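You operate a simulated robot arm through the tools that you are given. There is no shell and no other tool. Be economical: measure what you need, move in short steps, check, and stop when the job is done.

The job below is to be done with a simulated two-armed robot. You get a single attempt, and the scene is never put back.

## Task
Put the clean filter with yellow grip on the top of the short trials table. Press the white button marked test two times. Stack the box marked "fine filter" from the top of the covers table on top of the box marked "air filter". Switch the small switch one on. Take the tin marked paste and leave it on the ribbed tray of the dip tank. Put the tin marked sealer on the shelf under the covers table. Fetch the tin marked lacquer and set it on the shelf of the steel bench. Put the box marked fuel filter on the top of the drying cabinet. Put the blue paper roll on the orange card with black print. Put the box labelled "water filter" from the bench area marked final work on the ribbed tray of the dip tank and the box marked "pump seals" on the top of the fine work table. Fetch the small orange tub and set it on the blue shelf below final work. Take the measuring glass with black band on the top of the short trials table and put it away on the top of the near grey cabinet. The order is free. Set down upright: clean filter with yellow grip, tin marked paste, tin marked sealer, tin marked lacquer, box marked fuel filter, box, small orange tub, measuring glass with black band.

The check looks at the end state, three seconds after you hand in, the way a careful person would. Anything else that was tipped, shoved, dropped, spilled or broken makes it a failure. A push-on lid holds only when it is set on centred and level and pressed home; a screw cap is set on level and turned clockwise until tight.

## Robot
Two 7-joint arms with two-finger parallel grippers on one trunk, on a base that drives. Base frame: it is fixed to the floor where the robot stands at the start and does not move with it; the origin is under the middle of the robot, x ahead of it, y to its left, z up. Lengths are in mm, angles in rad, forces in N, time in s.
The left shoulder is at the start at [50, 168, 1207], the right one opposite. Places, roughly: blue paper roll (8x8x16 cm) [-2000, -300, 200]; blue shelf below final work [-1500, 2700, 300]; box marked air filter, box marked fine filter, box [-3750, 1250, 750]; box marked fuel filter [-2250, -250, 500]; box marked oil filter, box marked pump seals, box  [-1500, 2000, 1000]; ribbed tray of the dip tank [-1900, 1300, 900]; shelf of the steel bench [-3800, 200, 300]; shelf under the covers table [-3800, 1200, 300]; small orange tub (6x6x6 cm) [-1200, 2300, 900]; small switch one [-3800, 400, 900]; tin marked lacquer [-2250, -250, 1000]; tin marked paste [-3500, 250, 250]; tin marked sealer [-2500, -250, 1000]; top of the drying cabinet [-3800, 4000, 1300]; top of the fine work table [-3800, 2800, 800]; top of the near grey cabinet [400, 6800, 900]; top of the short trials table [700, 300, 900]; white button marked test [600, -300, 1200]. Payload 1.57 kg a hand.
The tool frame of a hand sits at the grasp point between the pads (the TCP): z along the fingers, y along the line on which they close. The tips reach 30 mm beyond it. Largest opening 80 mm; finger width 17, thickness 12; the body of the gripper, 40 by 82 mm, starts 80 mm behind the TCP.
Orientation is told as [roll, pitch, yaw] about the base's x, y, z axes, in that order, counted from this pose: with the fingers straight down and closing along the base's y, the tool's x points along the base's -x, its y along +y and its z along -z.

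## Interface
- The arms move only by the tool arm_command. It takes "left_series", "right_series" or both (then of equal length, played together; a hand with none holds still); each is a list of rows, each a list of 7 numbers: the turn, a rotation vector about the base's x, y, z in units of 4 degrees (1.0 is 4 degrees), then the shift along the base's x, y, z in units of 50 mm (1.0 is 50 mm), then the gripper command, from -1 (fully open) to 1 (shut), values between in proportion. In form: [[wx, wy, wz, tx, ty, tz, hand], ...]. A call has 1 to 20 rows; each row shifts and turns the commanded pose from where the row before left it. A call with a number of a shift or a turn outside -1 to 1 is refused whole. Each row takes 0.2 s and may step no farther than 50 mm and 0.15 rad from the row before; otherwise, or with a gripper value out of range, the whole call is refused. A pose out of reach is approached as far as the arm can. The call stops where the force on the tool passes 40 N (or 10 N more than at its start, if that is more) or the arm is blocked; 0.2 s more then pass. Each finger travels about 45 mm/s and halts on what it meets, pressing with about 37 N; the grip force reading is that of the motor and also rises with nothing between the fingers. The clock runs only during rows and for 0.2 s after the last one: add rows that do not move to give the fingers time. The reply holds the time, the measured pose of the TCP, the force on the tool along the base axes, the opening and the grip force, in the units named above and with some noise, with the torque about the TCP (base axes, N m) and any sound that the robot's microphone picked up.
- Cameras (640 x 400 px; columns grow to the right, rows downward): "scene" is now at [126.7, -37.2, 1438.1]; the picture's right is [-0.40, -0.92, 0.00], its down [-0.35, 0.15, -0.92] and it looks along [0.85, -0.37, -0.38] (base axes); focal length 214 px, centre (320, 200). "left" rides on the left gripper at [72, 7, -122] in its tool frame; the picture's right is [-0.09, 1.00, 0.00], its down [-0.84, -0.08, -0.54] and it looks along [-0.54, -0.05, 0.84] (tool axes); focal length 238 px, centre (320, 200). "right" rides on the right gripper at [72, -7, -122] in its tool frame; the picture's right is [0.09, 1.00, 0.00], its down [-0.84, 0.08, -0.54] and it looks along [-0.54, 0.05, 0.84] (tool axes); focal length 238 px, centre (320, 200).
- capture(camera): a new picture of that camera. It takes no simulated time.
- lift_body(by): slides the trunk up (or, below 0, down) by that many mm; the arms and the scene camera ride with it, the base frame stays. It gives what a move gives, with no picture.
- drive_base(legs): drives the robot by 1 to 6 legs, each [ahead, left, turn to the left] in mm, mm and rad, along the robot's own axes; the way and the turn of a leg run together, so that a leg with both is an arc; at most 1500 mm and 3.142 rad a leg. The arms and the cameras ride along, it lands a little off, and it stops where it bumps. It gives what a move gives.
- turn_head(pan, tilt): turns the head with the scene camera to pan (to the left, within 1.396 rad either way) and tilt (down, from -0.506 to 1.204), counted from straight ahead of the robot. It gives what a move gives.
- locate(camera, pixels): for up to 12 pixels [column, row] of the newest picture of that camera ("zoom" is the newest enlarged one), the place [x, y, z] in the base frame of the surface seen there, good to about 2 mm. It takes no simulated time.
- inspect(camera, box): a new picture of the part [left, top, right, bottom] of that camera's present view, enlarged. It takes no simulated time.
- job_done(): hands the job in; it is judged then, once.

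Work in short steps. Measure before you move; look again where a grasp or a placing could have gone wrong, and mend it. You have 378 turns and 340 pictures in all, those below and enlarged ones among them. Open the grippers and draw the arms clear of the work before you hand the job in, unless the task says otherwise; then end with one line.

The tools are called after "Request:" by a JSON object that holds its "name" and its "arguments". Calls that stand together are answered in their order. arm_command: Moves the arms, as the interface text tells. Its arguments: {"type":"object","properties":{"left_series":{"type":"array"},"right_series":{"type":"array"}},"required":[]} The other tools are called the same way: lift_body (by) slides the trunk up or down; drive_base (legs) drives the base; turn_head (pan, tilt) turns the head that bears the scene camera; capture (camera) takes a picture; locate (camera, pixels) gives the place of the surface under pixels of a picture; inspect (camera, box) takes an enlarged picture of a part of a camera's view; job_done () hands the job in.

At the start:

```text
clock: 0.0
left_tcp_pos: [284.7, -5.3, 1396.2]
left_tool_rot: [0.0, -0.001, 0.002]
left_force: [-0.7, -0.3, -0.5]
left_torque: [0.02, 0.01, 0.0]
left_width: 80.2
left_finger_force: 0.0
right_tcp_pos: [317.8, -309.4, 1000.0]
right_tool_rot: [0.0, 0.001, 0.001]
right_force: [0.0, 0.4, 0.4]
right_torque: [0.04, 0.01, -0.04]
right_width: 80.0
right_finger_force: 0.0
trunk travel left (down, up): [-375.0, 68.0]
robot x, y, heading: [0.0, 1.7, -0.002]
head pan, tilt: [-0.407, 0.393]
```

scene: 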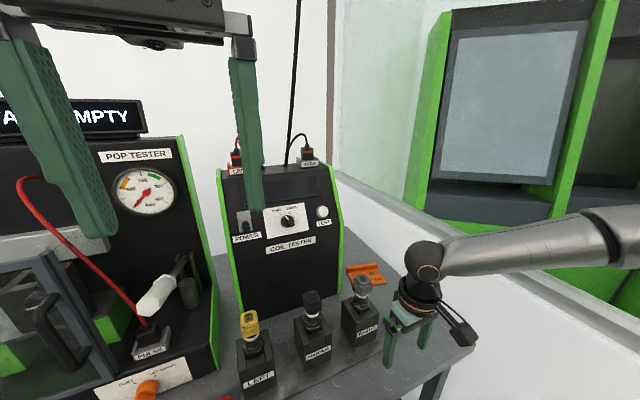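
right: 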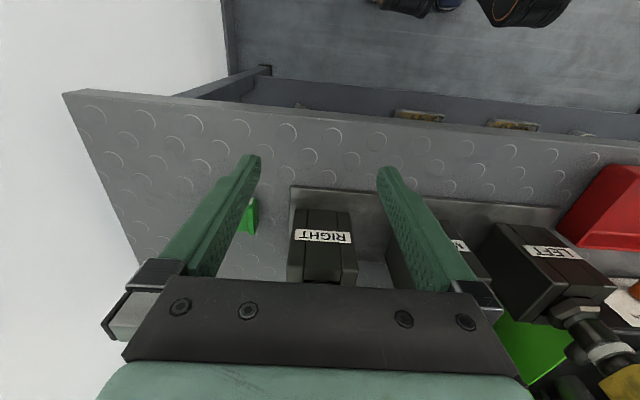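
left: 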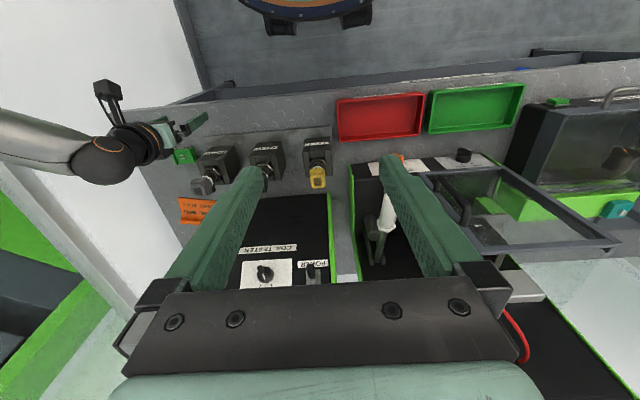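

The scene shows the coil tester with the white test button near (322,212). I zoom on it and locate it.

Request:
{"name": "inspect", "arguments": {"camera": "scene", "box": [210, 130, 370, 270]}}

Request:
{"name": "locate", "arguments": {"camera": "scene", "pixels": [[322, 212], [335, 225], [322, 224], [300, 245], [245, 220], [365, 275], [500, 100]]}}

Request:
{"name": "turn_head", "arguments": {"pan": 0.4, "tilt": 0.4}}

Request:
{"name": "capture", "arguments": {"camera": "scene"}}

```text
2.86 times, centred on (290, 200) of scene
```

zoom: 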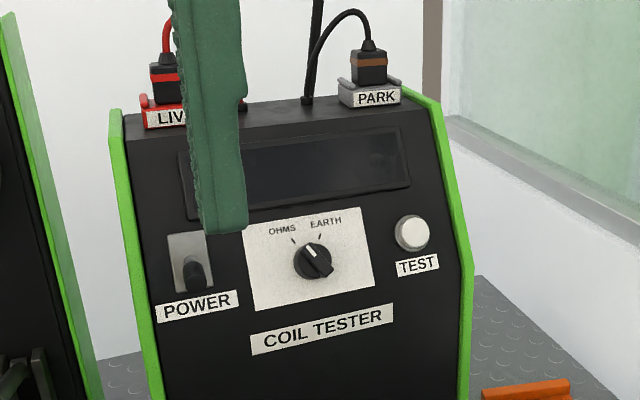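

```text
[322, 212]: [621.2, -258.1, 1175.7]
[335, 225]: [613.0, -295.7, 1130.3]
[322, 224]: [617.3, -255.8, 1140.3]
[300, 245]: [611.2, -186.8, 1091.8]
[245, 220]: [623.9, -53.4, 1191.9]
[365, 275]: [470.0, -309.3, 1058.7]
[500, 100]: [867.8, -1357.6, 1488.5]
```

```text
clock: 1.1
left_tcp_pos: [284.5, -5.7, 1394.6]
left_tool_rot: [-0.001, 0.0, 0.001]
left_force: [-0.8, 0.0, 0.3]
left_torque: [-0.01, -0.01, 0.03]
left_width: 80.1
left_finger_force: 0.0
right_tcp_pos: [319.6, -310.3, 999.0]
right_tool_rot: [0.0, 0.0, 0.0]
right_force: [-0.4, -0.1, -0.1]
right_torque: [-0.02, 0.05, -0.01]
right_width: 80.3
right_finger_force: 0.0
trunk travel left (down, up): [-375.0, 68.0]
robot x, y, heading: [-1.2, 0.8, 0.002]
head pan, tilt: [0.4, 0.4]
```

```text
335 pictures are left
```

scene: 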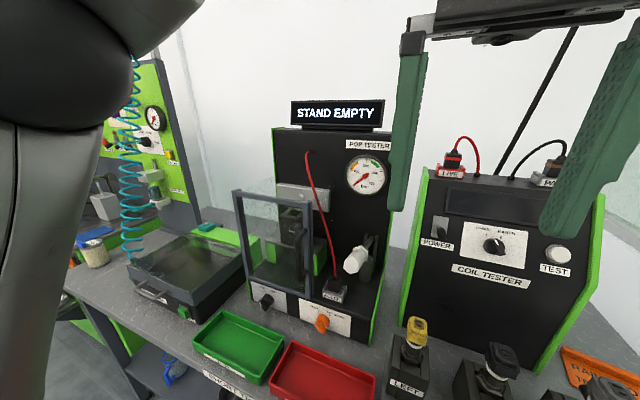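

I look farther left for the measuring glass and filter, and measure a few points.

Request:
{"name": "locate", "arguments": {"camera": "scene", "pixels": [[560, 253], [95, 250], [410, 345], [560, 262], [210, 280], [90, 290], [235, 345], [205, 228]]}}

Request:
{"name": "inspect", "arguments": {"camera": "scene", "box": [60, 180, 220, 280]}}

Request:
{"name": "turn_head", "arguments": {"pan": 1.0, "tilt": 0.5}}

Request:
{"name": "capture", "arguments": {"camera": "scene"}}

```text
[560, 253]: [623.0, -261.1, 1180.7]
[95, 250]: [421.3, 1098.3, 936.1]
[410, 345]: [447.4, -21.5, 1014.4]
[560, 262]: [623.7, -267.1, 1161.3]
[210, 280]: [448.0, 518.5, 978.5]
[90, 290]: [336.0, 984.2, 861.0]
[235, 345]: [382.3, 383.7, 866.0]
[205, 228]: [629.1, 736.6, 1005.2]
```

```text
4.00 times, centred on (140, 230) of scene
```

zoom: 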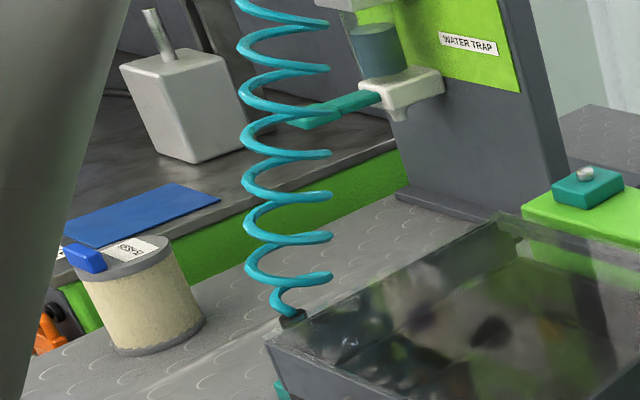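

```text
clock: 2.1
left_tcp_pos: [283.6, -4.5, 1395.8]
left_tool_rot: [-0.001, 0.0, 0.001]
left_force: [0.0, 0.6, -0.2]
left_torque: [-0.01, 0.0, -0.04]
left_width: 80.2
left_finger_force: 0.1
right_tcp_pos: [319.4, -310.7, 999.8]
right_tool_rot: [-0.001, 0.0, 0.002]
right_force: [-0.6, 0.0, 0.0]
right_torque: [0.0, -0.02, 0.03]
right_width: 80.1
right_finger_force: 0.0
trunk travel left (down, up): [-375.0, 68.0]
robot x, y, heading: [-1.4, 0.1, -0.001]
head pan, tilt: [1.0, 0.499]
```

```text
333 pictures are left
```

scene: 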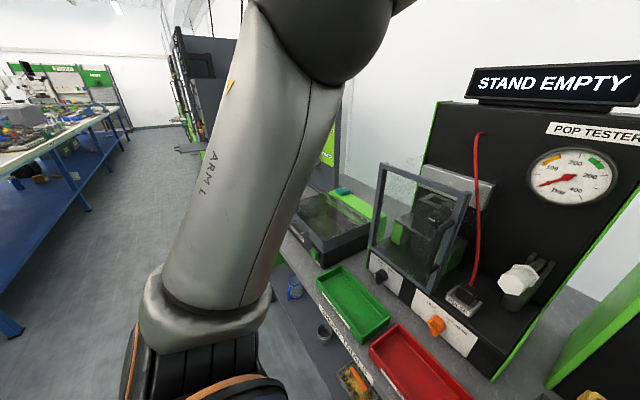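

The test button sits at about [621,-259,1176]. I raise and pitch the right hand to point forward with shut fingers, standing off 60 mm from the button.

Request:
{"name": "arm_command", "arguments": {"right_series": [[0, -1, 0, 0, 0.05, 0.955, 1], [0, -1, 0, 0, 0.05, 0.955, 1], [0, -1, 0, 0, 0.05, 0.955, 1], [0, -1, 0, 0, 0.05, 0.955, 1], [0, -1, 0, 0.26, 0.05, 0, 1], [0, -1, 0, 0.26, 0.05, 0, 1], [0, -1, 0, 0.26, 0.05, 0, 1], [0, -1, 0, 0.26, 0.05, 0, 1], [0, -1, 0, 0.26, 0.05, 0, 1], [0, -1, 0, 0.26, 0.05, 0, 1], [0, -1, 0, 0.26, 0.05, 0, 1], [0, -1, 0, 0.26, 0.05, 0, 1], [0, -1, 0, 0.26, 0.05, 0, 1], [0, -1, 0, 0.26, 0.05, 0, 1], [0, -1, 0, 0.26, 0.05, 0, 1], [0, -1, 0, 0.26, 0.05, 0, 1], [0, -1, 0, 0.26, 0.05, 0, 1], [0, -1, 0, 0.26, 0.05, 0, 1], [0, -1, 0, 0.26, 0.05, 0, 1], [0, -1, 0, 0.26, 0.05, 0, 1]]}}

Request:
{"name": "turn_head", "arguments": {"pan": -0.2, "tilt": 0.4}}

Request:
{"name": "capture", "arguments": {"camera": "scene"}}

Request:
{"name": "capture", "arguments": {"camera": "right"}}

```text
clock: 6.3
left_tcp_pos: [284.6, -6.2, 1396.2]
left_tool_rot: [-0.002, -0.001, 0.001]
left_force: [-0.4, -0.3, -0.4]
left_torque: [0.0, 0.03, 0.0]
left_width: 80.0
left_finger_force: 0.0
right_tcp_pos: [528.0, -260.1, 1191.1]
right_tool_rot: [0.002, -1.397, -0.001]
right_force: [-0.5, 1.0, 0.5]
right_torque: [-0.02, -0.01, 0.03]
right_width: 0.0
right_finger_force: 20.9
trunk travel left (down, up): [-375.0, 68.0]
robot x, y, heading: [1.1, -0.8, -0.002]
head pan, tilt: [1.0, 0.499]
```

```text
clock: 7.7
left_tcp_pos: [283.9, -4.8, 1395.7]
left_tool_rot: [-0.002, -0.003, 0.002]
left_force: [0.0, -0.8, -0.4]
left_torque: [0.02, 0.01, 0.01]
left_width: 80.0
left_finger_force: 0.0
right_tcp_pos: [528.0, -261.2, 1191.0]
right_tool_rot: [-0.005, -1.397, 0.005]
right_force: [0.1, 0.4, 0.5]
right_torque: [0.0, 0.03, 0.01]
right_width: 0.0
right_finger_force: 21.3
trunk travel left (down, up): [-375.0, 68.0]
robot x, y, heading: [1.9, 0.4, 0.003]
head pan, tilt: [-0.201, 0.4]
```

```text
332 pictures are left
```

scene: 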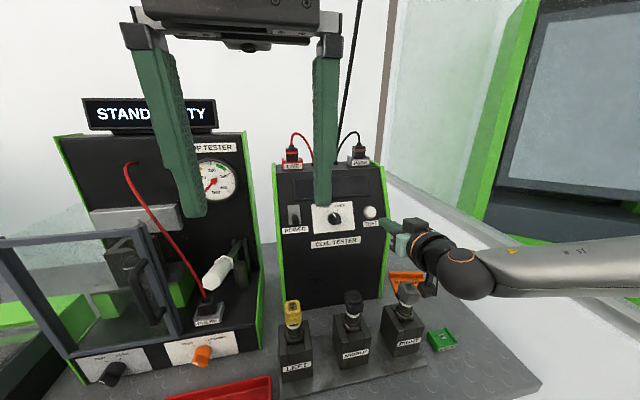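

```text
331 pictures are left
```

right: 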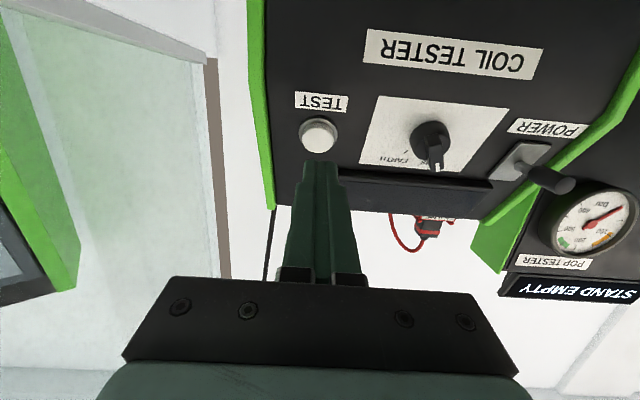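

The tip lines up with the button at (318,132) in the wrist view. I measure the button with that camera to fine-tune.

Request:
{"name": "locate", "arguments": {"camera": "right", "pixels": [[318, 134], [309, 134], [328, 134], [318, 126], [318, 142]]}}

```text
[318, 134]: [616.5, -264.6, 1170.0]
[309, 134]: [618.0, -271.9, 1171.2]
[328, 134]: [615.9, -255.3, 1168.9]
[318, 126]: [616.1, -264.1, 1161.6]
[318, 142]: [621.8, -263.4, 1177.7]
```

Button centre is about [617,-263,1170]. I approach to about 8 mm before it.

Request:
{"name": "arm_command", "arguments": {"right_series": [[0, 0, 0, 0.5, -0.02, -0.15, 1], [0, 0, 0, 0.5, -0.02, -0.15, 1], [0, 0, 0, 0, 0, 0, 1]]}}

Request:
{"name": "inspect", "arguments": {"camera": "right", "box": [260, 80, 380, 200]}}

```text
clock: 8.5
left_tcp_pos: [283.3, -6.0, 1395.4]
left_tool_rot: [-0.002, -0.002, 0.001]
left_force: [-0.2, 0.3, 0.6]
left_torque: [-0.02, -0.04, 0.01]
left_width: 79.9
left_finger_force: 0.0
right_tcp_pos: [577.0, -260.6, 1175.5]
right_tool_rot: [-0.003, -1.396, 0.004]
right_force: [0.3, -0.5, -0.2]
right_torque: [-0.01, -0.01, -0.01]
right_width: 0.0
right_finger_force: 21.2
trunk travel left (down, up): [-375.0, 68.0]
robot x, y, heading: [1.0, 0.1, -0.001]
head pan, tilt: [-0.201, 0.4]
```

```text
3.33 times, centred on (320, 140) of right
```

zoom: 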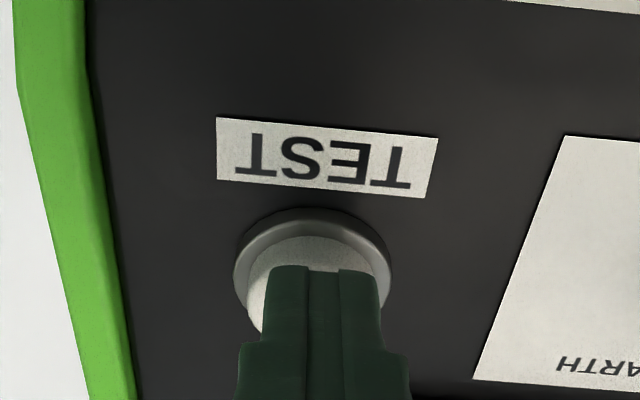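

Aligned with the button. I push forward in 2 mm steps, watching force.

Request:
{"name": "arm_command", "arguments": {"right_series": [[0, 0, 0, 0.06, 0, -0.01, 1], [0, 0, 0, 0.06, 0, -0.01, 1], [0, 0, 0, 0.04, 0, -0.008, 1], [0, 0, 0, 0.04, 0, -0.008, 1], [0, 0, 0, 0.04, 0, -0.008, 1], [0, 0, 0, 0.04, 0, -0.008, 1]]}}

```text
clock: 9.9
left_tcp_pos: [281.7, -4.5, 1396.0]
left_tool_rot: [-0.002, -0.002, 0.0]
left_force: [-0.4, 0.4, 0.1]
left_torque: [-0.01, 0.03, 0.0]
left_width: 80.1
left_finger_force: 0.1
right_tcp_pos: [589.5, -261.8, 1173.3]
right_tool_rot: [-0.002, -1.395, 0.002]
right_force: [-15.9, -0.6, -3.2]
right_torque: [-0.03, 0.29, 0.02]
right_width: 0.2
right_finger_force: 21.1
trunk travel left (down, up): [-375.0, 68.0]
robot x, y, heading: [2.1, 1.3, 0.001]
head pan, tilt: [-0.201, 0.4]
heard: click
```

A click was heard: first press. I retract fully, then press the same way once more.

Request:
{"name": "arm_command", "arguments": {"right_series": [[0, 0, 0, -0.3, 0, 0.04, 1], [0, 0, 0, 0, 0, 0, 1], [0, 0, 0, 0, 0, 0, 1]]}}

Request:
{"name": "arm_command", "arguments": {"right_series": [[0, 0, 0, 0.08, 0, -0.01, 1], [0, 0, 0, 0.06, 0, -0.01, 1], [0, 0, 0, 0.04, 0, -0.006, 1], [0, 0, 0, 0.04, 0, -0.006, 1], [0, 0, 0, 0.04, 0, -0.004, 1], [0, 0, 0, 0.04, 0, -0.004, 1]]}}

```text
clock: 10.7
left_tcp_pos: [283.5, -4.8, 1396.2]
left_tool_rot: [-0.002, 0.0, 0.003]
left_force: [0.1, -0.7, -0.6]
left_torque: [0.0, 0.01, -0.03]
left_width: 79.9
left_finger_force: 0.1
right_tcp_pos: [576.1, -262.2, 1176.4]
right_tool_rot: [-0.004, -1.397, 0.004]
right_force: [-0.5, 0.4, 0.1]
right_torque: [0.0, -0.04, -0.02]
right_width: 0.1
right_finger_force: 21.6
trunk travel left (down, up): [-375.0, 68.0]
robot x, y, heading: [-0.4, -2.7, -0.001]
head pan, tilt: [-0.201, 0.4]
```

```text
clock: 12.1
left_tcp_pos: [282.3, -5.5, 1396.1]
left_tool_rot: [-0.002, -0.002, -0.001]
left_force: [-0.1, 1.1, -0.3]
left_torque: [0.01, -0.02, -0.02]
left_width: 80.1
left_finger_force: 0.1
right_tcp_pos: [588.8, -262.2, 1173.4]
right_tool_rot: [-0.002, -1.395, 0.003]
right_force: [-10.3, 2.0, -0.3]
right_torque: [0.06, 0.16, -0.02]
right_width: 0.1
right_finger_force: 20.8
trunk travel left (down, up): [-375.0, 68.0]
robot x, y, heading: [1.7, 1.9, 0.002]
head pan, tilt: [-0.201, 0.4]
heard: click
```

Second click heard. I retract the right hand and then survey the trials table from a drive back.

Request:
{"name": "arm_command", "arguments": {"right_series": [[0, 0, 0, -1, 0, 0.2, 1], [0, 0, 0, -1, 0, 0.2, 1], [0, 0, 0, -1, 0, 0.2, 1], [0, 0, 0, -1, 0, 0, 1], [0, 0, 0, -1, 0, 0, 1]], "left_series": [[0, 0, 0, 0, 0.6, 0, -1], [0, 0, 0, 0, 0.6, 0, -1], [0, 0, 0, 0, 0.6, 0, -1], [0, 0, 0, 0, 0.6, 0, -1], [0, 0, 0, 0, 0.6, 0, -1]]}}

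Request:
{"name": "drive_base", "arguments": {"legs": [[-500, 0, 0]]}}

Request:
{"name": "turn_head", "arguments": {"pan": 0.5, "tilt": 0.4}}

Request:
{"name": "capture", "arguments": {"camera": "scene"}}

```text
refused: row 1 steps farther than a row can; nothing moved
```

```text
clock: 15.0
left_tcp_pos: [-191.9, -2.0, 1397.1]
left_tool_rot: [-0.001, -0.003, 0.016]
left_force: [1.1, 0.1, -0.3]
left_torque: [0.0, 0.02, 0.01]
left_width: 79.9
left_finger_force: 0.0
right_tcp_pos: [118.0, -256.0, 1172.4]
right_tool_rot: [0.001, -1.395, 0.013]
right_force: [0.2, -0.3, 0.0]
right_torque: [0.0, 0.02, -0.01]
right_width: 0.0
right_finger_force: 21.7
trunk travel left (down, up): [-375.0, 68.0]
robot x, y, heading: [-481.5, -1.2, 0.02]
head pan, tilt: [-0.201, 0.4]
stopped in leg 1: the robot was blocked; the commanded pose is now the measured one
```

```text
clock: 16.1
left_tcp_pos: [-193.1, -2.7, 1395.5]
left_tool_rot: [-0.001, -0.003, 0.015]
left_force: [0.2, 0.3, -1.3]
left_torque: [-0.01, -0.01, 0.0]
left_width: 80.1
left_finger_force: 0.1
right_tcp_pos: [116.9, -256.6, 1172.8]
right_tool_rot: [0.0, -1.396, 0.016]
right_force: [0.7, 0.3, 0.0]
right_torque: [0.0, 0.0, -0.05]
right_width: 0.0
right_finger_force: 21.8
trunk travel left (down, up): [-375.0, 68.0]
robot x, y, heading: [-479.4, -0.0, 0.012]
head pan, tilt: [0.499, 0.4]
```

```text
329 pictures are left
```

scene: 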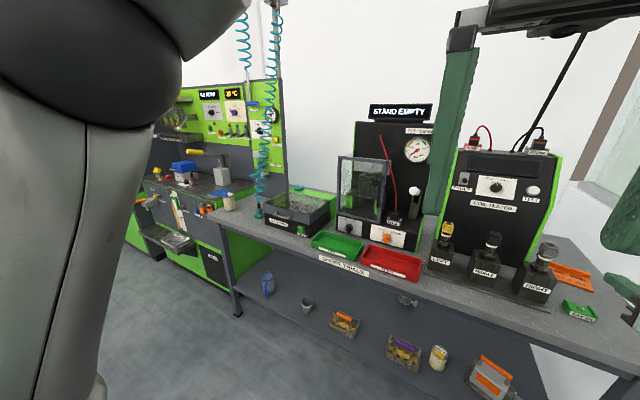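

The base was blocked at x≈-480 from behind; I'll ease forward a bit. I also zoom into the scene: the shelf below shows filters with coloured grips.

Request:
{"name": "drive_base", "arguments": {"legs": [[60, 0, 0]]}}

Request:
{"name": "inspect", "arguments": {"camera": "scene", "box": [220, 180, 560, 400]}}

Request:
{"name": "inspect", "arguments": {"camera": "scene", "box": [120, 80, 320, 240]}}

```text
clock: 17.0
left_tcp_pos: [-131.9, -2.8, 1395.4]
left_tool_rot: [-0.003, -0.002, 0.014]
left_force: [0.0, 0.7, -0.1]
left_torque: [0.02, 0.02, 0.01]
left_width: 80.1
left_finger_force: 0.1
right_tcp_pos: [178.6, -253.2, 1173.3]
right_tool_rot: [0.0, -1.395, 0.016]
right_force: [0.0, 0.4, 0.5]
right_torque: [0.0, -0.04, -0.03]
right_width: 0.0
right_finger_force: 21.3
trunk travel left (down, up): [-375.0, 68.0]
robot x, y, heading: [-414.2, -3.8, 0.018]
head pan, tilt: [0.499, 0.4]
```

```text
1.82 times, centred on (390, 290) of scene
```

zoom: 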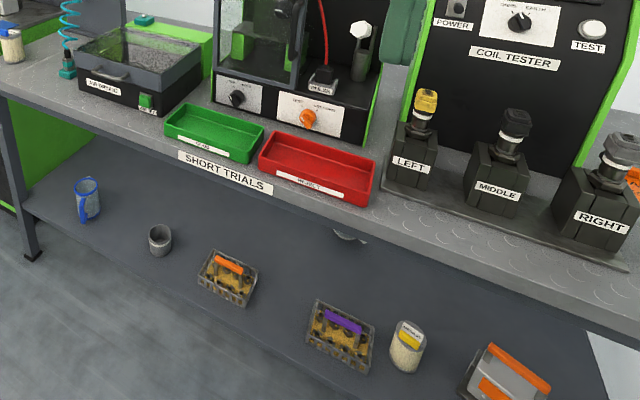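

```text
2.50 times, centred on (220, 160) of scene
```

zoom: 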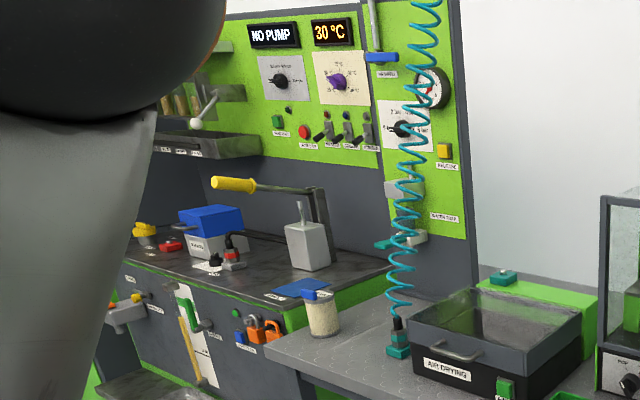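

Shelf under the table holds a cream filter with yellow grip at zoom (405,348). I enlarge it and the other items to tell clean from used.

Request:
{"name": "capture", "arguments": {"camera": "scene"}}

Request:
{"name": "inspect", "arguments": {"camera": "scene", "box": [240, 240, 400, 340]}}

Request:
{"name": "inspect", "arguments": {"camera": "scene", "box": [400, 300, 560, 400]}}

```text
326 pictures are left
```

scene: 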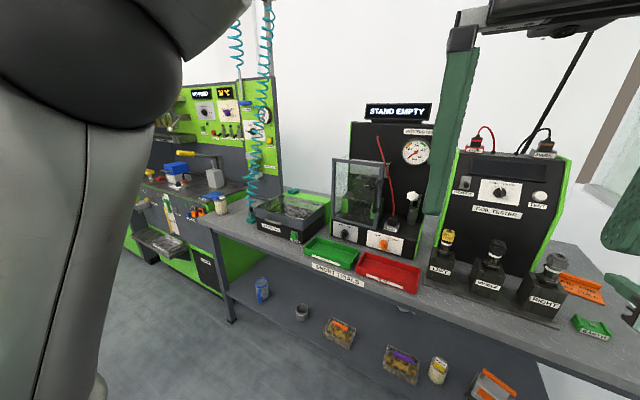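

```text
4.00 times, centred on (320, 290) of scene
```

zoom: 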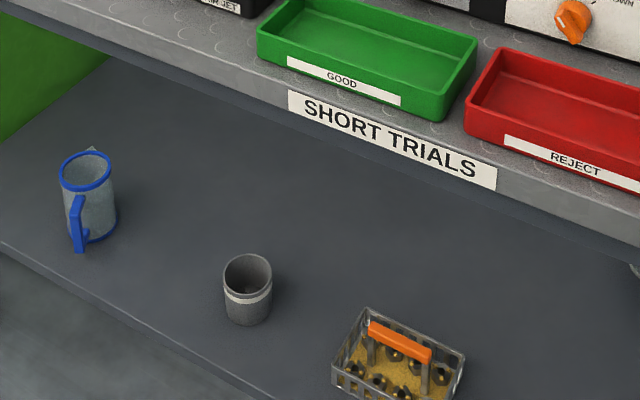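

```text
4.00 times, centred on (480, 350) of scene
```

zoom: 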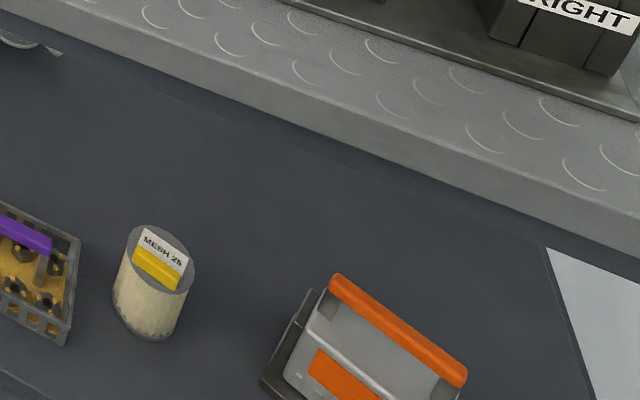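

I locate the shelf objects and the odd item at (400,308), which might be a glass.

Request:
{"name": "locate", "arguments": {"camera": "scene", "pixels": [[438, 362], [437, 382], [402, 308], [260, 285], [302, 312], [340, 330], [400, 365], [490, 385], [360, 355], [220, 205], [450, 235], [590, 325]]}}

Request:
{"name": "inspect", "arguments": {"camera": "scene", "box": [360, 280, 440, 330]}}

Request:
{"name": "inspect", "arguments": {"camera": "scene", "box": [240, 140, 400, 260]}}

```text
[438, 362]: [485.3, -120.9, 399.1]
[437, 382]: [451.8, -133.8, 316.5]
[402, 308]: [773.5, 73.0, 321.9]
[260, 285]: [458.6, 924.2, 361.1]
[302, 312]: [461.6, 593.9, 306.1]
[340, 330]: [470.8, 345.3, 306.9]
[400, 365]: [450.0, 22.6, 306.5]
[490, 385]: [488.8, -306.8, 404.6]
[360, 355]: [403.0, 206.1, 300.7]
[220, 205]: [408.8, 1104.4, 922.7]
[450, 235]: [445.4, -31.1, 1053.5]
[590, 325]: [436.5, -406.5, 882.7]
```

```text
8.00 times, centred on (400, 305) of scene
```

zoom: 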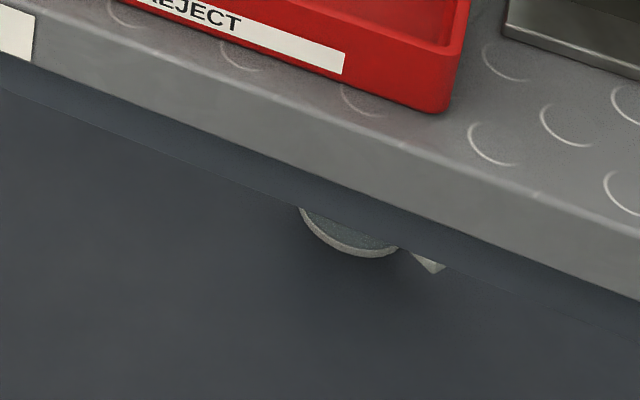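

```text
3.33 times, centred on (320, 200) of scene
```

zoom: 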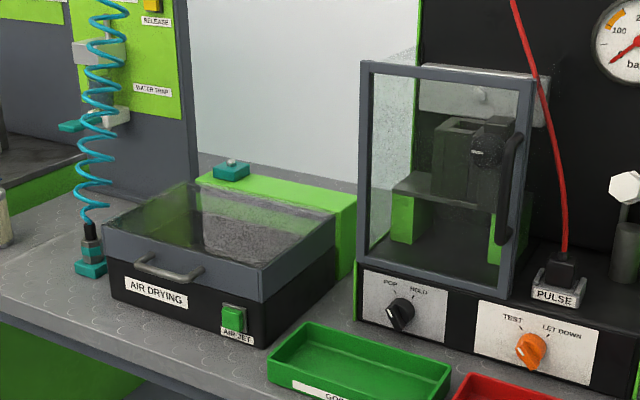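

The yellow-gripped "MESH 25" filter stands on the shelf at [485,-121,300-400]. I tuck the right hand back and move the left hand out to the side so it stops blocking the view.

Request:
{"name": "arm_command", "arguments": {"right_series": [[0, 0, 0, -0.9, 0, 0, 1], [0, 0, 0, -0.9, 0, 0, 1], [0, 0, 0, -0.9, 0, 0, 1], [0, 0, 0, -0.9, 0, 0, 0], [0, 0, 0, 0, 0, 0, -1]], "left_series": [[0, 0, 0, 0, 0.9, -0.4, -1], [0, 0, 0, 0, 0.9, -0.4, -1], [0, 0, 0, 0, 0.9, -0.4, -1], [0, 0, 0, 0, 0.9, -0.4, -1], [0, 0, 0, 0, 0.9, -0.4, -1]]}}

Request:
{"name": "turn_head", "arguments": {"pan": 1.0, "tilt": 0.3}}

Request:
{"name": "capture", "arguments": {"camera": "scene"}}

```text
clock: 18.2
left_tcp_pos: [-132.3, 224.0, 1297.7]
left_tool_rot: [-0.003, -0.005, 0.015]
left_force: [0.9, 0.5, -0.5]
left_torque: [0.0, 0.02, -0.03]
left_width: 80.0
left_finger_force: 0.0
right_tcp_pos: [58.4, -262.3, 1173.7]
right_tool_rot: [-0.006, -1.394, 0.022]
right_force: [0.2, 0.0, -0.4]
right_torque: [0.01, -0.01, -0.04]
right_width: 48.0
right_finger_force: 0.1
right hand out of reach, approached as far as the arm can: row 3, 4
trunk travel left (down, up): [-375.0, 68.0]
robot x, y, heading: [-419.0, -1.5, 0.012]
head pan, tilt: [0.499, 0.4]
```

```text
clock: 19.2
left_tcp_pos: [-133.3, 221.8, 1297.8]
left_tool_rot: [-0.001, -0.004, 0.016]
left_force: [-0.5, -0.4, -0.5]
left_torque: [0.0, 0.01, -0.02]
left_width: 80.1
left_finger_force: 0.0
right_tcp_pos: [59.3, -262.4, 1173.9]
right_tool_rot: [0.0, -1.396, 0.014]
right_force: [0.1, 0.3, 0.0]
right_torque: [-0.01, 0.02, -0.02]
right_width: 80.0
right_finger_force: 0.0
trunk travel left (down, up): [-375.0, 68.0]
robot x, y, heading: [-419.4, -2.3, 0.017]
head pan, tilt: [1.0, 0.3]
```

```text
321 pictures are left
```

scene: 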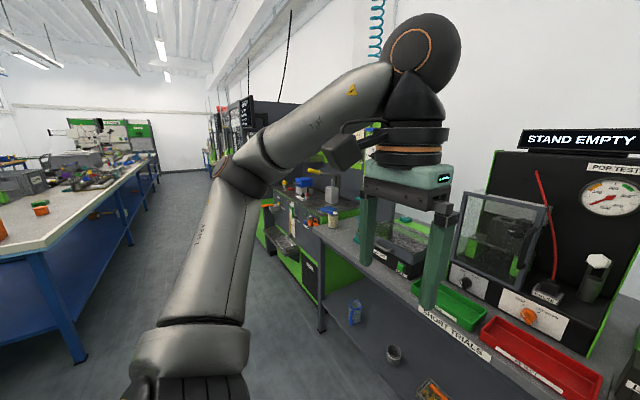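

The aisle and the bench island are visible to the left. Now I lower the trunk and look at the filter from nearer height.

Request:
{"name": "lift_body", "arguments": {"by": -370}}

Request:
{"name": "turn_head", "arguments": {"pan": -0.1, "tilt": 0.6}}

Request:
{"name": "capture", "arguments": {"camera": "scene"}}

Request:
{"name": "capture", "arguments": {"camera": "right"}}

```text
clock: 22.8
left_tcp_pos: [-133.4, 223.6, 928.3]
left_tool_rot: [-0.001, -0.004, 0.015]
left_force: [0.1, 0.4, -0.3]
left_torque: [0.0, 0.01, -0.01]
left_width: 80.1
left_finger_force: 0.2
right_tcp_pos: [58.2, -261.6, 803.0]
right_tool_rot: [0.001, -1.397, 0.013]
right_force: [0.8, 0.3, -0.3]
right_torque: [0.03, -0.02, 0.01]
right_width: 80.2
right_finger_force: 0.1
trunk travel left (down, up): [-5.0, 438.0]
robot x, y, heading: [-416.1, 0.5, 0.015]
head pan, tilt: [1.0, 0.3]
```

```text
clock: 24.1
left_tcp_pos: [-133.3, 222.7, 926.9]
left_tool_rot: [-0.003, -0.002, 0.016]
left_force: [-0.4, -0.1, 0.2]
left_torque: [0.0, 0.02, -0.02]
left_width: 80.1
left_finger_force: 0.0
right_tcp_pos: [58.2, -262.9, 802.6]
right_tool_rot: [0.002, -1.396, 0.014]
right_force: [-0.1, 0.5, -0.2]
right_torque: [-0.01, -0.03, 0.01]
right_width: 80.1
right_finger_force: 0.1
trunk travel left (down, up): [-5.0, 438.0]
robot x, y, heading: [-416.9, -3.2, 0.016]
head pan, tilt: [-0.099, 0.6]
```

```text
320 pictures are left
```

scene: 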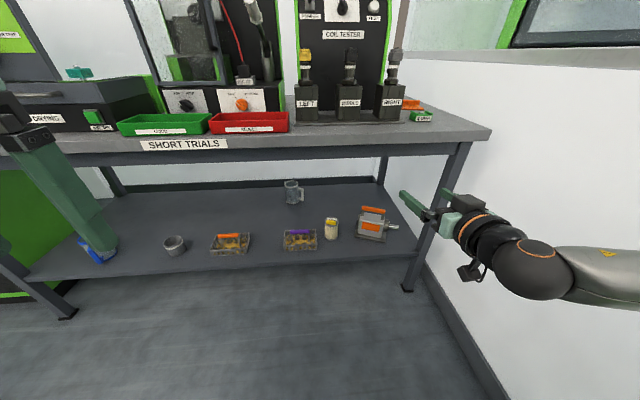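

```text
319 pictures are left
```

right: 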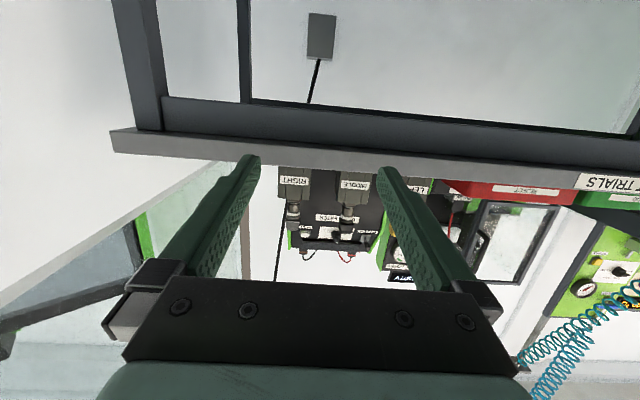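

I enlarge the shelf area around the filter (331,228) and the glass (292,190).

Request:
{"name": "inspect", "arguments": {"camera": "scene", "box": [270, 160, 420, 260]}}

Request:
{"name": "locate", "arguments": {"camera": "scene", "pixels": [[331, 230], [331, 240], [331, 221], [325, 230], [337, 230], [292, 190], [331, 250], [360, 235], [316, 240], [331, 160], [331, 185], [331, 262]]}}

```text
4.00 times, centred on (345, 210) of scene
```

zoom: 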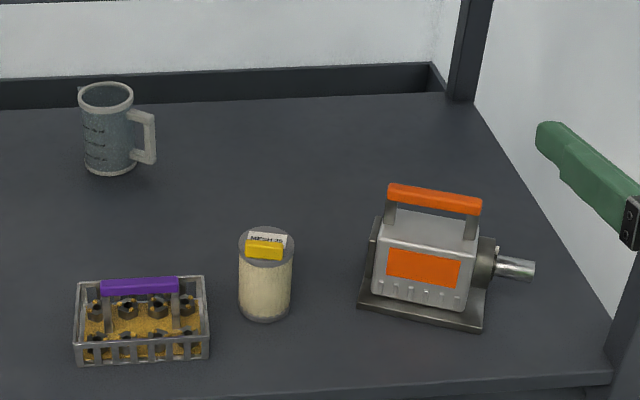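

```text
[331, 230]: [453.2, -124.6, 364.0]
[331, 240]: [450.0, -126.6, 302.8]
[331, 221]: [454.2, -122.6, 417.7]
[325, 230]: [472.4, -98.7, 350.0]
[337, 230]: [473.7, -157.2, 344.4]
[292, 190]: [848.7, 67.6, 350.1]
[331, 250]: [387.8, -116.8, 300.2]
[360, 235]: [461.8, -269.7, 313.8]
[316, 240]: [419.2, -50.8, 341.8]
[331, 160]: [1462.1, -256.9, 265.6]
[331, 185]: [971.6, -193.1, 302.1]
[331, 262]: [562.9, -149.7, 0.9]
```

Filter: diameter ≈64, centre ≈[485,-127], height 300–400 with yellow grip on top. I lower the right hand to z≈378 and line up in y, still outside the shelf.

Request:
{"name": "arm_command", "arguments": {"right_series": [[0, 0, 0, 0, 0.27, -0.85, -1], [0, 0, 0, 0, 0.27, -0.85, -1], [0, 0, 0, 0, 0.27, -0.85, -1], [0, 0, 0, 0, 0.27, -0.85, -1], [0, 0, 0, 0, 0.27, -0.85, -1], [0, 0, 0, 0, 0.27, -0.85, -1], [0, 0, 0, 0, 0.27, -0.85, -1], [0, 0, 0, 0, 0.27, -0.85, -1], [0, 0, 0, 0, 0.27, -0.85, -1], [0, 0, 0, 0, 0.27, -0.85, -1]]}}

Request:
{"name": "capture", "arguments": {"camera": "right"}}

Request:
{"name": "capture", "arguments": {"camera": "scene"}}

```text
clock: 26.3
left_tcp_pos: [-132.1, 222.0, 927.5]
left_tool_rot: [-0.001, -0.002, 0.017]
left_force: [0.5, -0.5, 0.0]
left_torque: [0.02, 0.03, -0.03]
left_width: 80.1
left_finger_force: 0.1
right_tcp_pos: [66.1, -242.6, 632.6]
right_tool_rot: [0.004, -1.396, 0.014]
right_force: [1.0, 0.0, -0.7]
right_torque: [0.02, -0.01, -0.03]
right_width: 79.7
right_finger_force: 0.0
right hand out of reach, approached as far as the arm can: row 4, 5, 6, 7, 8, 9, 10
trunk travel left (down, up): [-5.0, 438.0]
robot x, y, heading: [-418.6, -0.1, 0.014]
head pan, tilt: [-0.099, 0.6]
```

```text
317 pictures are left
```

right: 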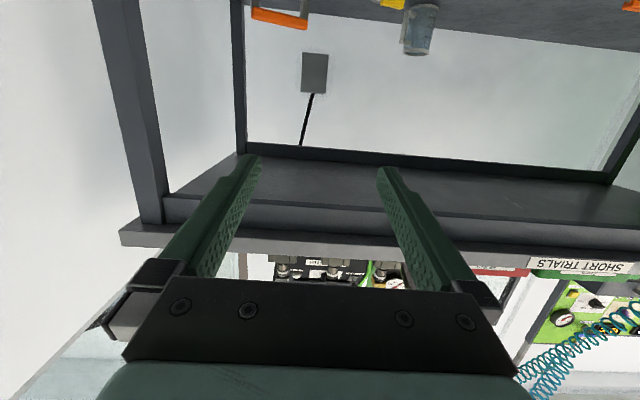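

```text
316 pictures are left
```

scene: 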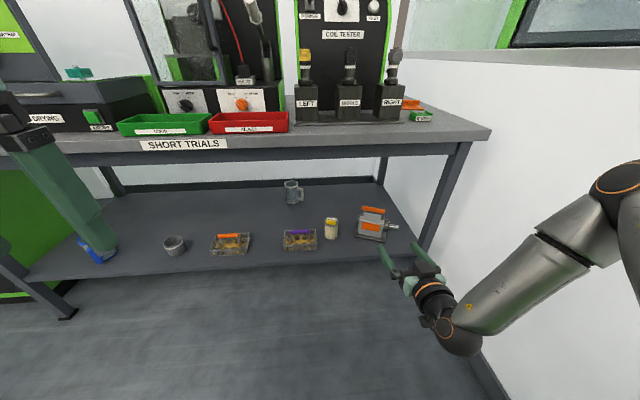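

The arm can't fold that low close in. I extend forward while lowering, still before the table edge at x≈385.

Request:
{"name": "arm_command", "arguments": {"right_series": [[0, 0, 0, 0.8, 0, 0, -1], [0, 0, 0, 0.8, 0, 0, -1], [0, 0, 0, 0.8, 0, 0, -1], [0, 0, 0, 0.8, 0, 0, -1], [0, 0, 0, 0, 0, 0, -1]]}}

```text
clock: 27.5
left_tcp_pos: [-133.5, 222.8, 928.4]
left_tool_rot: [-0.002, -0.003, 0.015]
left_force: [-0.1, 0.0, -0.3]
left_torque: [0.01, -0.04, 0.01]
left_width: 80.1
left_finger_force: 0.1
right_tcp_pos: [214.3, -258.6, 660.6]
right_tool_rot: [0.001, -1.395, 0.014]
right_force: [-0.5, 0.2, 0.0]
right_torque: [0.02, 0.0, 0.03]
right_width: 80.1
right_finger_force: 0.1
right hand out of reach, approached as far as the arm can: row 2, 3, 4
trunk travel left (down, up): [-5.0, 438.0]
robot x, y, heading: [-416.4, 2.8, 0.019]
head pan, tilt: [-0.099, 0.6]
```

A horizontal tool is limited at this height. I use a 45° downward pitch instead while lowering.

Request:
{"name": "arm_command", "arguments": {"right_series": [[0, 1, 0, 0, 0.2, 0, -1], [0, 1, 0, 0, 0.2, 0, -1], [0, 1, 0, 0, 0.2, 0, -1], [0, 1, 0, 0, 0.2, -0.2, -1], [0, 1, 0, 0, 0.2, -0.6, -1], [0, 1, 0, 0, 0.2, -0.6, -1], [0, 1, 0, 0, 0.2, -0.6, -1], [0, 1, 0, 0, 0.2, -0.6, -1], [0, 1, 0, 0, 0.2, -0.6, -1], [0, 0, 0, 0, 0.2, -0.6, -1], [0, 0, 0, 0, 0.2, -0.6, -1], [0, 0, 0, 0, 0.2, -0.6, -1]]}}

Request:
{"name": "capture", "arguments": {"camera": "right"}}

Request:
{"name": "capture", "arguments": {"camera": "scene"}}

```text
clock: 30.1
left_tcp_pos: [-132.7, 222.2, 928.1]
left_tool_rot: [-0.002, -0.004, 0.013]
left_force: [0.2, -0.4, 0.2]
left_torque: [-0.02, 0.03, 0.01]
left_width: 80.0
left_finger_force: 0.0
right_tcp_pos: [127.4, -236.8, 545.2]
right_tool_rot: [0.015, -0.769, 0.004]
right_force: [0.0, 0.4, -0.1]
right_torque: [0.0, 0.0, 0.01]
right_width: 79.8
right_finger_force: 0.1
right hand out of reach, approached as far as the arm can: row 5, 6, 7, 8, 9, 10, 11, 12
trunk travel left (down, up): [-5.0, 438.0]
robot x, y, heading: [-414.8, -2.7, 0.018]
head pan, tilt: [-0.099, 0.6]
```

```text
315 pictures are left
```

right: 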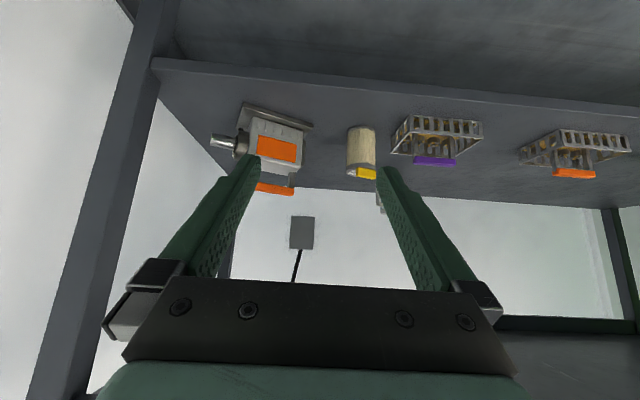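

```text
314 pictures are left
```

scene: 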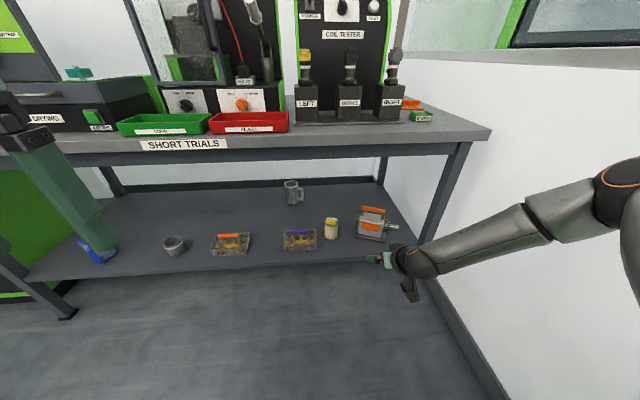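

The arm is almost stretched: reach is short, so I need the base nearer. I drive ahead 280 mm with the hand at z 545 (below table, above shelf items).

Request:
{"name": "drive_base", "arguments": {"legs": [[270, 0, -0.015]]}}

Request:
{"name": "arm_command", "arguments": {"right_series": [[0, 0, 0, -0.5, 0.5, -0.3, -1], [0, 0, 0, -0.5, 0.5, -0.3, -1], [0, 0, 0, -0.5, 0.5, -0.3, -1], [0, 0, 0, -0.5, 0.3, -0.3, -1], [0, 0, 0, 0, 0, 0, -1]]}}

Request:
{"name": "capture", "arguments": {"camera": "right"}}

Request:
{"name": "capture", "arguments": {"camera": "scene"}}

```text
clock: 31.9
left_tcp_pos: [130.0, 219.4, 928.5]
left_tool_rot: [-0.002, -0.004, 0.001]
left_force: [-0.7, -0.3, 0.0]
left_torque: [0.05, -0.01, -0.03]
left_width: 80.0
left_finger_force: 0.1
right_tcp_pos: [382.4, -241.9, 544.9]
right_tool_rot: [0.013, -0.768, -0.013]
right_force: [0.5, -0.4, -0.3]
right_torque: [0.0, 0.0, 0.0]
right_width: 80.0
right_finger_force: 0.0
trunk travel left (down, up): [-5.0, 438.0]
robot x, y, heading: [-161.8, 3.1, 0.001]
head pan, tilt: [-0.099, 0.6]
```

```text
clock: 33.1
left_tcp_pos: [129.0, 220.2, 928.3]
left_tool_rot: [-0.003, -0.003, 0.002]
left_force: [-0.1, -0.1, -0.4]
left_torque: [0.02, 0.02, 0.0]
left_width: 79.9
left_finger_force: 0.0
right_tcp_pos: [272.6, -203.5, 549.5]
right_tool_rot: [0.017, -0.765, -0.013]
right_force: [-0.2, 0.1, -0.5]
right_torque: [0.01, 0.03, 0.02]
right_width: 80.1
right_finger_force: 0.1
right hand out of reach, approached as far as the arm can: row 1, 2, 3, 4
trunk travel left (down, up): [-5.0, 438.0]
robot x, y, heading: [-158.6, 3.1, 0.001]
head pan, tilt: [-0.099, 0.6]
```

```text
313 pictures are left
```

right: 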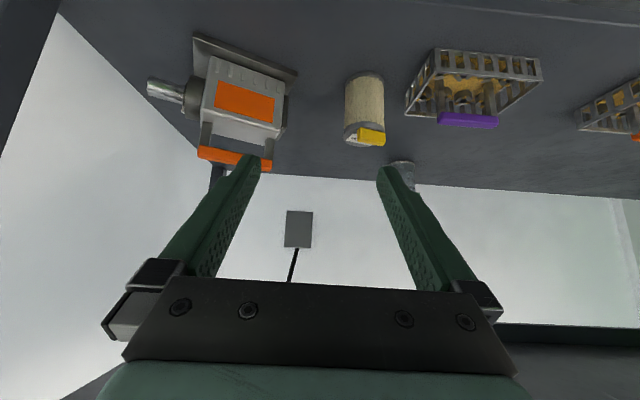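

```text
312 pictures are left
```

scene: 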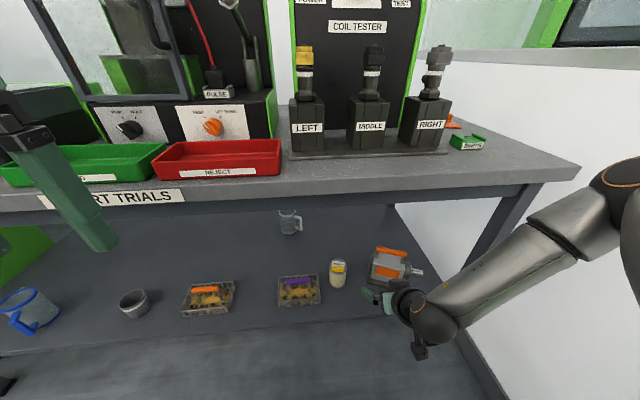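

I measure the forearm, elbow and table leg to understand clearances before moving closer.

Request:
{"name": "locate", "arguments": {"camera": "scene", "pixels": [[618, 180], [540, 250], [470, 300], [430, 320], [420, 290], [500, 220], [575, 175], [600, 260], [560, 300], [480, 270], [300, 200], [320, 330]]}}

```text
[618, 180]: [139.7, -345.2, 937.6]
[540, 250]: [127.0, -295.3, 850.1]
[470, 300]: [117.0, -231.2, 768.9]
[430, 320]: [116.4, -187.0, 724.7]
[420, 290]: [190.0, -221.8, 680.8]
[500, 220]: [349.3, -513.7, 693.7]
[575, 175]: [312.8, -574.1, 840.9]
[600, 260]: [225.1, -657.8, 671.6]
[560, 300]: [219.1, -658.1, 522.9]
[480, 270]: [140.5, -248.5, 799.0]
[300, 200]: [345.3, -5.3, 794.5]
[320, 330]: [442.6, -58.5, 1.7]
```

The elbow sits high (z 938), which would clash with the table. I turn the tool back toward pointing down so the elbow swings out and low, then recheck.

Request:
{"name": "arm_command", "arguments": {"right_series": [[0, 1, 0, -0.3, 0, 0, -1], [0, 1, 0, -0.3, 0, 0, -1], [0, 1, 0, -0.3, 0, 0, -1], [0, 1, 0, -0.3, 0, 0, -1], [0, 1, 0, -0.3, 0, 0, -1], [0, 1, 0, -0.3, 0, 0, -1], [0, 1, 0, 0, 0, -0.5, -1], [0, 1, 0, 0, 0, -0.5, -1], [0, 1, 0, 0, 0, -0.5, -1], [0, 0, 0, 0, 0, -0.5, -1], [0, 0, 0, 0, 0, -0.5, -1]]}}

Request:
{"name": "turn_head", "arguments": {"pan": -0.7, "tilt": 0.7}}

Request:
{"name": "capture", "arguments": {"camera": "scene"}}

```text
clock: 35.5
left_tcp_pos: [130.7, 220.4, 928.0]
left_tool_rot: [-0.004, -0.004, -0.001]
left_force: [-0.3, 0.3, 0.2]
left_torque: [-0.01, 0.0, -0.02]
left_width: 80.1
left_finger_force: 0.0
right_tcp_pos: [179.1, -233.8, 471.0]
right_tool_rot: [0.007, -0.139, -0.009]
right_force: [0.0, -0.6, -0.2]
right_torque: [-0.01, 0.0, -0.01]
right_width: 80.0
right_finger_force: 0.0
right hand out of reach, approached as far as the arm can: row 9, 10, 11
trunk travel left (down, up): [-5.0, 438.0]
robot x, y, heading: [-156.1, 1.0, 0.0]
head pan, tilt: [-0.099, 0.6]
```

```text
clock: 36.5
left_tcp_pos: [129.7, 220.6, 926.7]
left_tool_rot: [-0.002, -0.002, 0.0]
left_force: [-0.4, 0.3, 0.0]
left_torque: [0.0, 0.02, -0.02]
left_width: 79.7
left_finger_force: 0.1
right_tcp_pos: [178.4, -233.2, 471.2]
right_tool_rot: [0.005, -0.138, -0.008]
right_force: [-0.1, -0.2, 0.2]
right_torque: [0.02, -0.02, -0.03]
right_width: 80.1
right_finger_force: 0.1
trunk travel left (down, up): [-5.0, 438.0]
robot x, y, heading: [-156.8, -0.9, 0.002]
head pan, tilt: [-0.7, 0.7]
```

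```text
311 pictures are left
```

scene: 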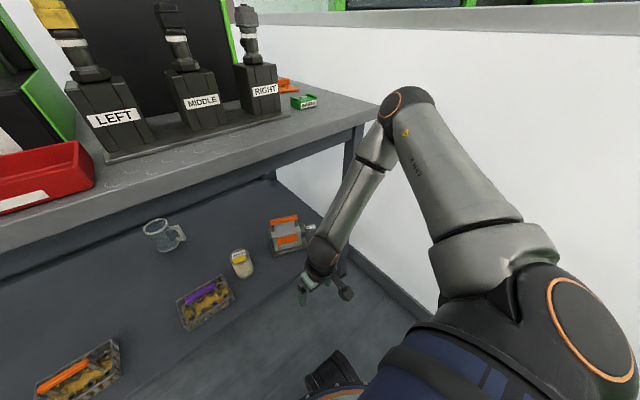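

I measure the arm's link points to learn its geometry: shoulder (570,310), elbow (395,105), wrist (325,255).

Request:
{"name": "locate", "arguments": {"camera": "scene", "pixels": [[395, 105], [425, 100], [375, 150], [345, 210], [325, 250], [318, 275], [470, 200], [500, 250], [580, 310], [440, 130], [335, 290], [380, 110]]}}

Request:
{"name": "turn_head", "arguments": {"pan": -1.1, "tilt": 0.5}}

Request:
{"name": "capture", "arguments": {"camera": "scene"}}

```text
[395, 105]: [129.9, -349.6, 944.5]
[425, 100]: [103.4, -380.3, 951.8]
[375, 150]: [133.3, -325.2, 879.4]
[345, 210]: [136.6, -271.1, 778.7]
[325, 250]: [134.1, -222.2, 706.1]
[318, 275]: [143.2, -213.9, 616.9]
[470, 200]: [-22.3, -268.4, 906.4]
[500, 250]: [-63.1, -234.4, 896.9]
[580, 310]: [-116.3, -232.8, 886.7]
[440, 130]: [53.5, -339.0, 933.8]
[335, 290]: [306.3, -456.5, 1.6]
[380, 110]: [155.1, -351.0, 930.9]
```

```text
clock: 37.4
left_tcp_pos: [130.1, 220.6, 928.8]
left_tool_rot: [-0.004, -0.005, 0.0]
left_force: [-0.3, 0.4, 0.0]
left_torque: [0.0, 0.02, 0.05]
left_width: 79.9
left_finger_force: 0.1
right_tcp_pos: [179.7, -232.9, 469.8]
right_tool_rot: [0.007, -0.138, -0.009]
right_force: [0.3, -0.1, -0.2]
right_torque: [0.01, -0.02, 0.03]
right_width: 79.9
right_finger_force: 0.0
trunk travel left (down, up): [-5.0, 438.0]
robot x, y, heading: [-155.1, -4.3, -0.002]
head pan, tilt: [-1.1, 0.499]
```

```text
310 pictures are left
```

scene: 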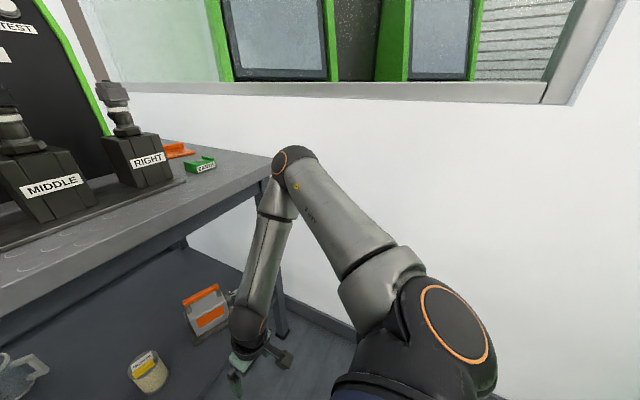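

The elbow is sharply bent and high — probably a joint-limited branch. I bring the hand close in to the body, tool down, and lower from there to switch posture.

Request:
{"name": "arm_command", "arguments": {"right_series": [[0, 1, 0, -0.8, 0.3, 0.3, -1], [0, 1, 0, -0.8, 0.3, 0.3, -1], [0, 0, 0, -0.8, 0.3, 0.3, -1], [0, 0, 0, -0.4, 0.3, 0, -1], [0, 0, 0, 0, 0.3, -0.8, -1], [0, 0, 0, 0, 0.3, -0.8, -1], [0, 0, 0, 0, 0.3, -0.8, -1], [0, 0, 0, 0, 0.3, -0.8, -1], [0, 0, 0, 0, 0.3, -0.8, -1], [0, 0, 0, 0, 0.3, -0.8, -1]]}}

Request:
{"name": "turn_head", "arguments": {"pan": -0.9, "tilt": 0.9}}

Request:
{"name": "capture", "arguments": {"camera": "scene"}}

```text
clock: 39.6
left_tcp_pos: [129.9, 220.0, 927.9]
left_tool_rot: [-0.002, -0.003, 0.0]
left_force: [-0.5, -1.3, -0.2]
left_torque: [0.01, 0.0, -0.01]
left_width: 79.9
left_finger_force: 0.0
right_tcp_pos: [103.5, -229.5, 472.4]
right_tool_rot: [0.005, 0.001, -0.009]
right_force: [-0.4, 0.2, -0.8]
right_torque: [0.01, 0.01, -0.02]
right_width: 79.8
right_finger_force: 0.0
right hand out of reach, approached as far as the arm can: row 3, 4, 5, 6, 7, 8, 9, 10
trunk travel left (down, up): [-5.0, 438.0]
robot x, y, heading: [-157.0, -1.1, 0.005]
head pan, tilt: [-1.1, 0.499]
```

```text
clock: 40.5
left_tcp_pos: [129.9, 220.2, 928.6]
left_tool_rot: [-0.001, -0.004, 0.0]
left_force: [-0.1, 1.0, 0.2]
left_torque: [0.0, -0.01, -0.03]
left_width: 80.0
left_finger_force: 0.0
right_tcp_pos: [104.2, -228.2, 472.8]
right_tool_rot: [0.006, 0.002, -0.01]
right_force: [-0.5, -0.8, 0.6]
right_torque: [0.0, -0.03, -0.01]
right_width: 80.1
right_finger_force: 0.0
trunk travel left (down, up): [-5.0, 438.0]
robot x, y, heading: [-158.2, 2.1, 0.001]
head pan, tilt: [-0.901, 0.901]
```

```text
309 pictures are left
```

scene: 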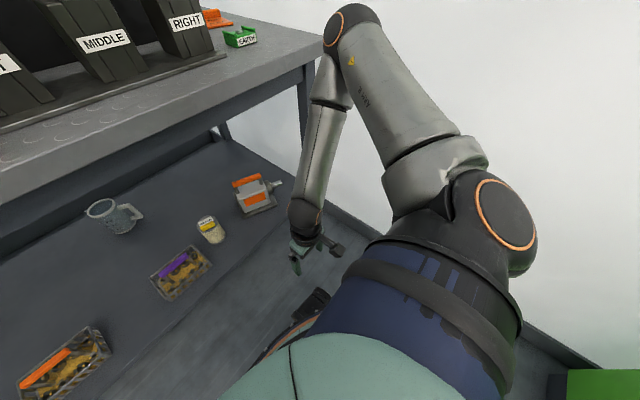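

Stuck in the elbow-up branch. I try lowering straight down from here, with no inward motion.

Request:
{"name": "arm_command", "arguments": {"right_series": [[0, 0, 0, 0.2, 0, -0.5, -1], [0, 0, 0, 0.2, 0, -0.5, -1], [0, 0, 0, 0.2, 0, -0.5, -1]]}}

Request:
{"name": "arm_command", "arguments": {"right_series": [[0, 0, 0, 0, -0.8, 0, -1], [0, 0, 0, 0, -0.8, 0, -1], [0, 0, 0, 0, 0, -0.5, -1], [0, 0, 0, 0, 0, -0.5, -1]]}}

```text
clock: 41.3
left_tcp_pos: [129.8, 220.5, 928.1]
left_tool_rot: [-0.001, -0.002, 0.0]
left_force: [-0.5, -0.1, 0.4]
left_torque: [0.02, 0.0, 0.01]
left_width: 79.9
left_finger_force: 0.0
right_tcp_pos: [135.9, -259.2, 452.8]
right_tool_rot: [0.005, 0.001, -0.009]
right_force: [0.3, -0.8, 0.2]
right_torque: [-0.01, 0.01, 0.03]
right_width: 80.0
right_finger_force: 0.2
right hand out of reach, approached as far as the arm can: row 1, 2, 3
trunk travel left (down, up): [-5.0, 438.0]
robot x, y, heading: [-155.3, 2.2, -0.006]
head pan, tilt: [-0.901, 0.901]
```

```text
clock: 42.3
left_tcp_pos: [130.0, 218.9, 928.6]
left_tool_rot: [-0.002, -0.005, 0.001]
left_force: [0.5, 0.3, -0.2]
left_torque: [0.0, -0.02, -0.01]
left_width: 80.2
left_finger_force: 0.2
right_tcp_pos: [135.0, -339.3, 428.3]
right_tool_rot: [0.005, 0.0, -0.009]
right_force: [-0.6, -0.4, -0.2]
right_torque: [0.02, 0.0, 0.0]
right_width: 79.8
right_finger_force: 0.0
right hand out of reach, approached as far as the arm can: row 4
trunk travel left (down, up): [-5.0, 438.0]
robot x, y, heading: [-158.9, 0.2, 0.0]
head pan, tilt: [-0.901, 0.901]
```

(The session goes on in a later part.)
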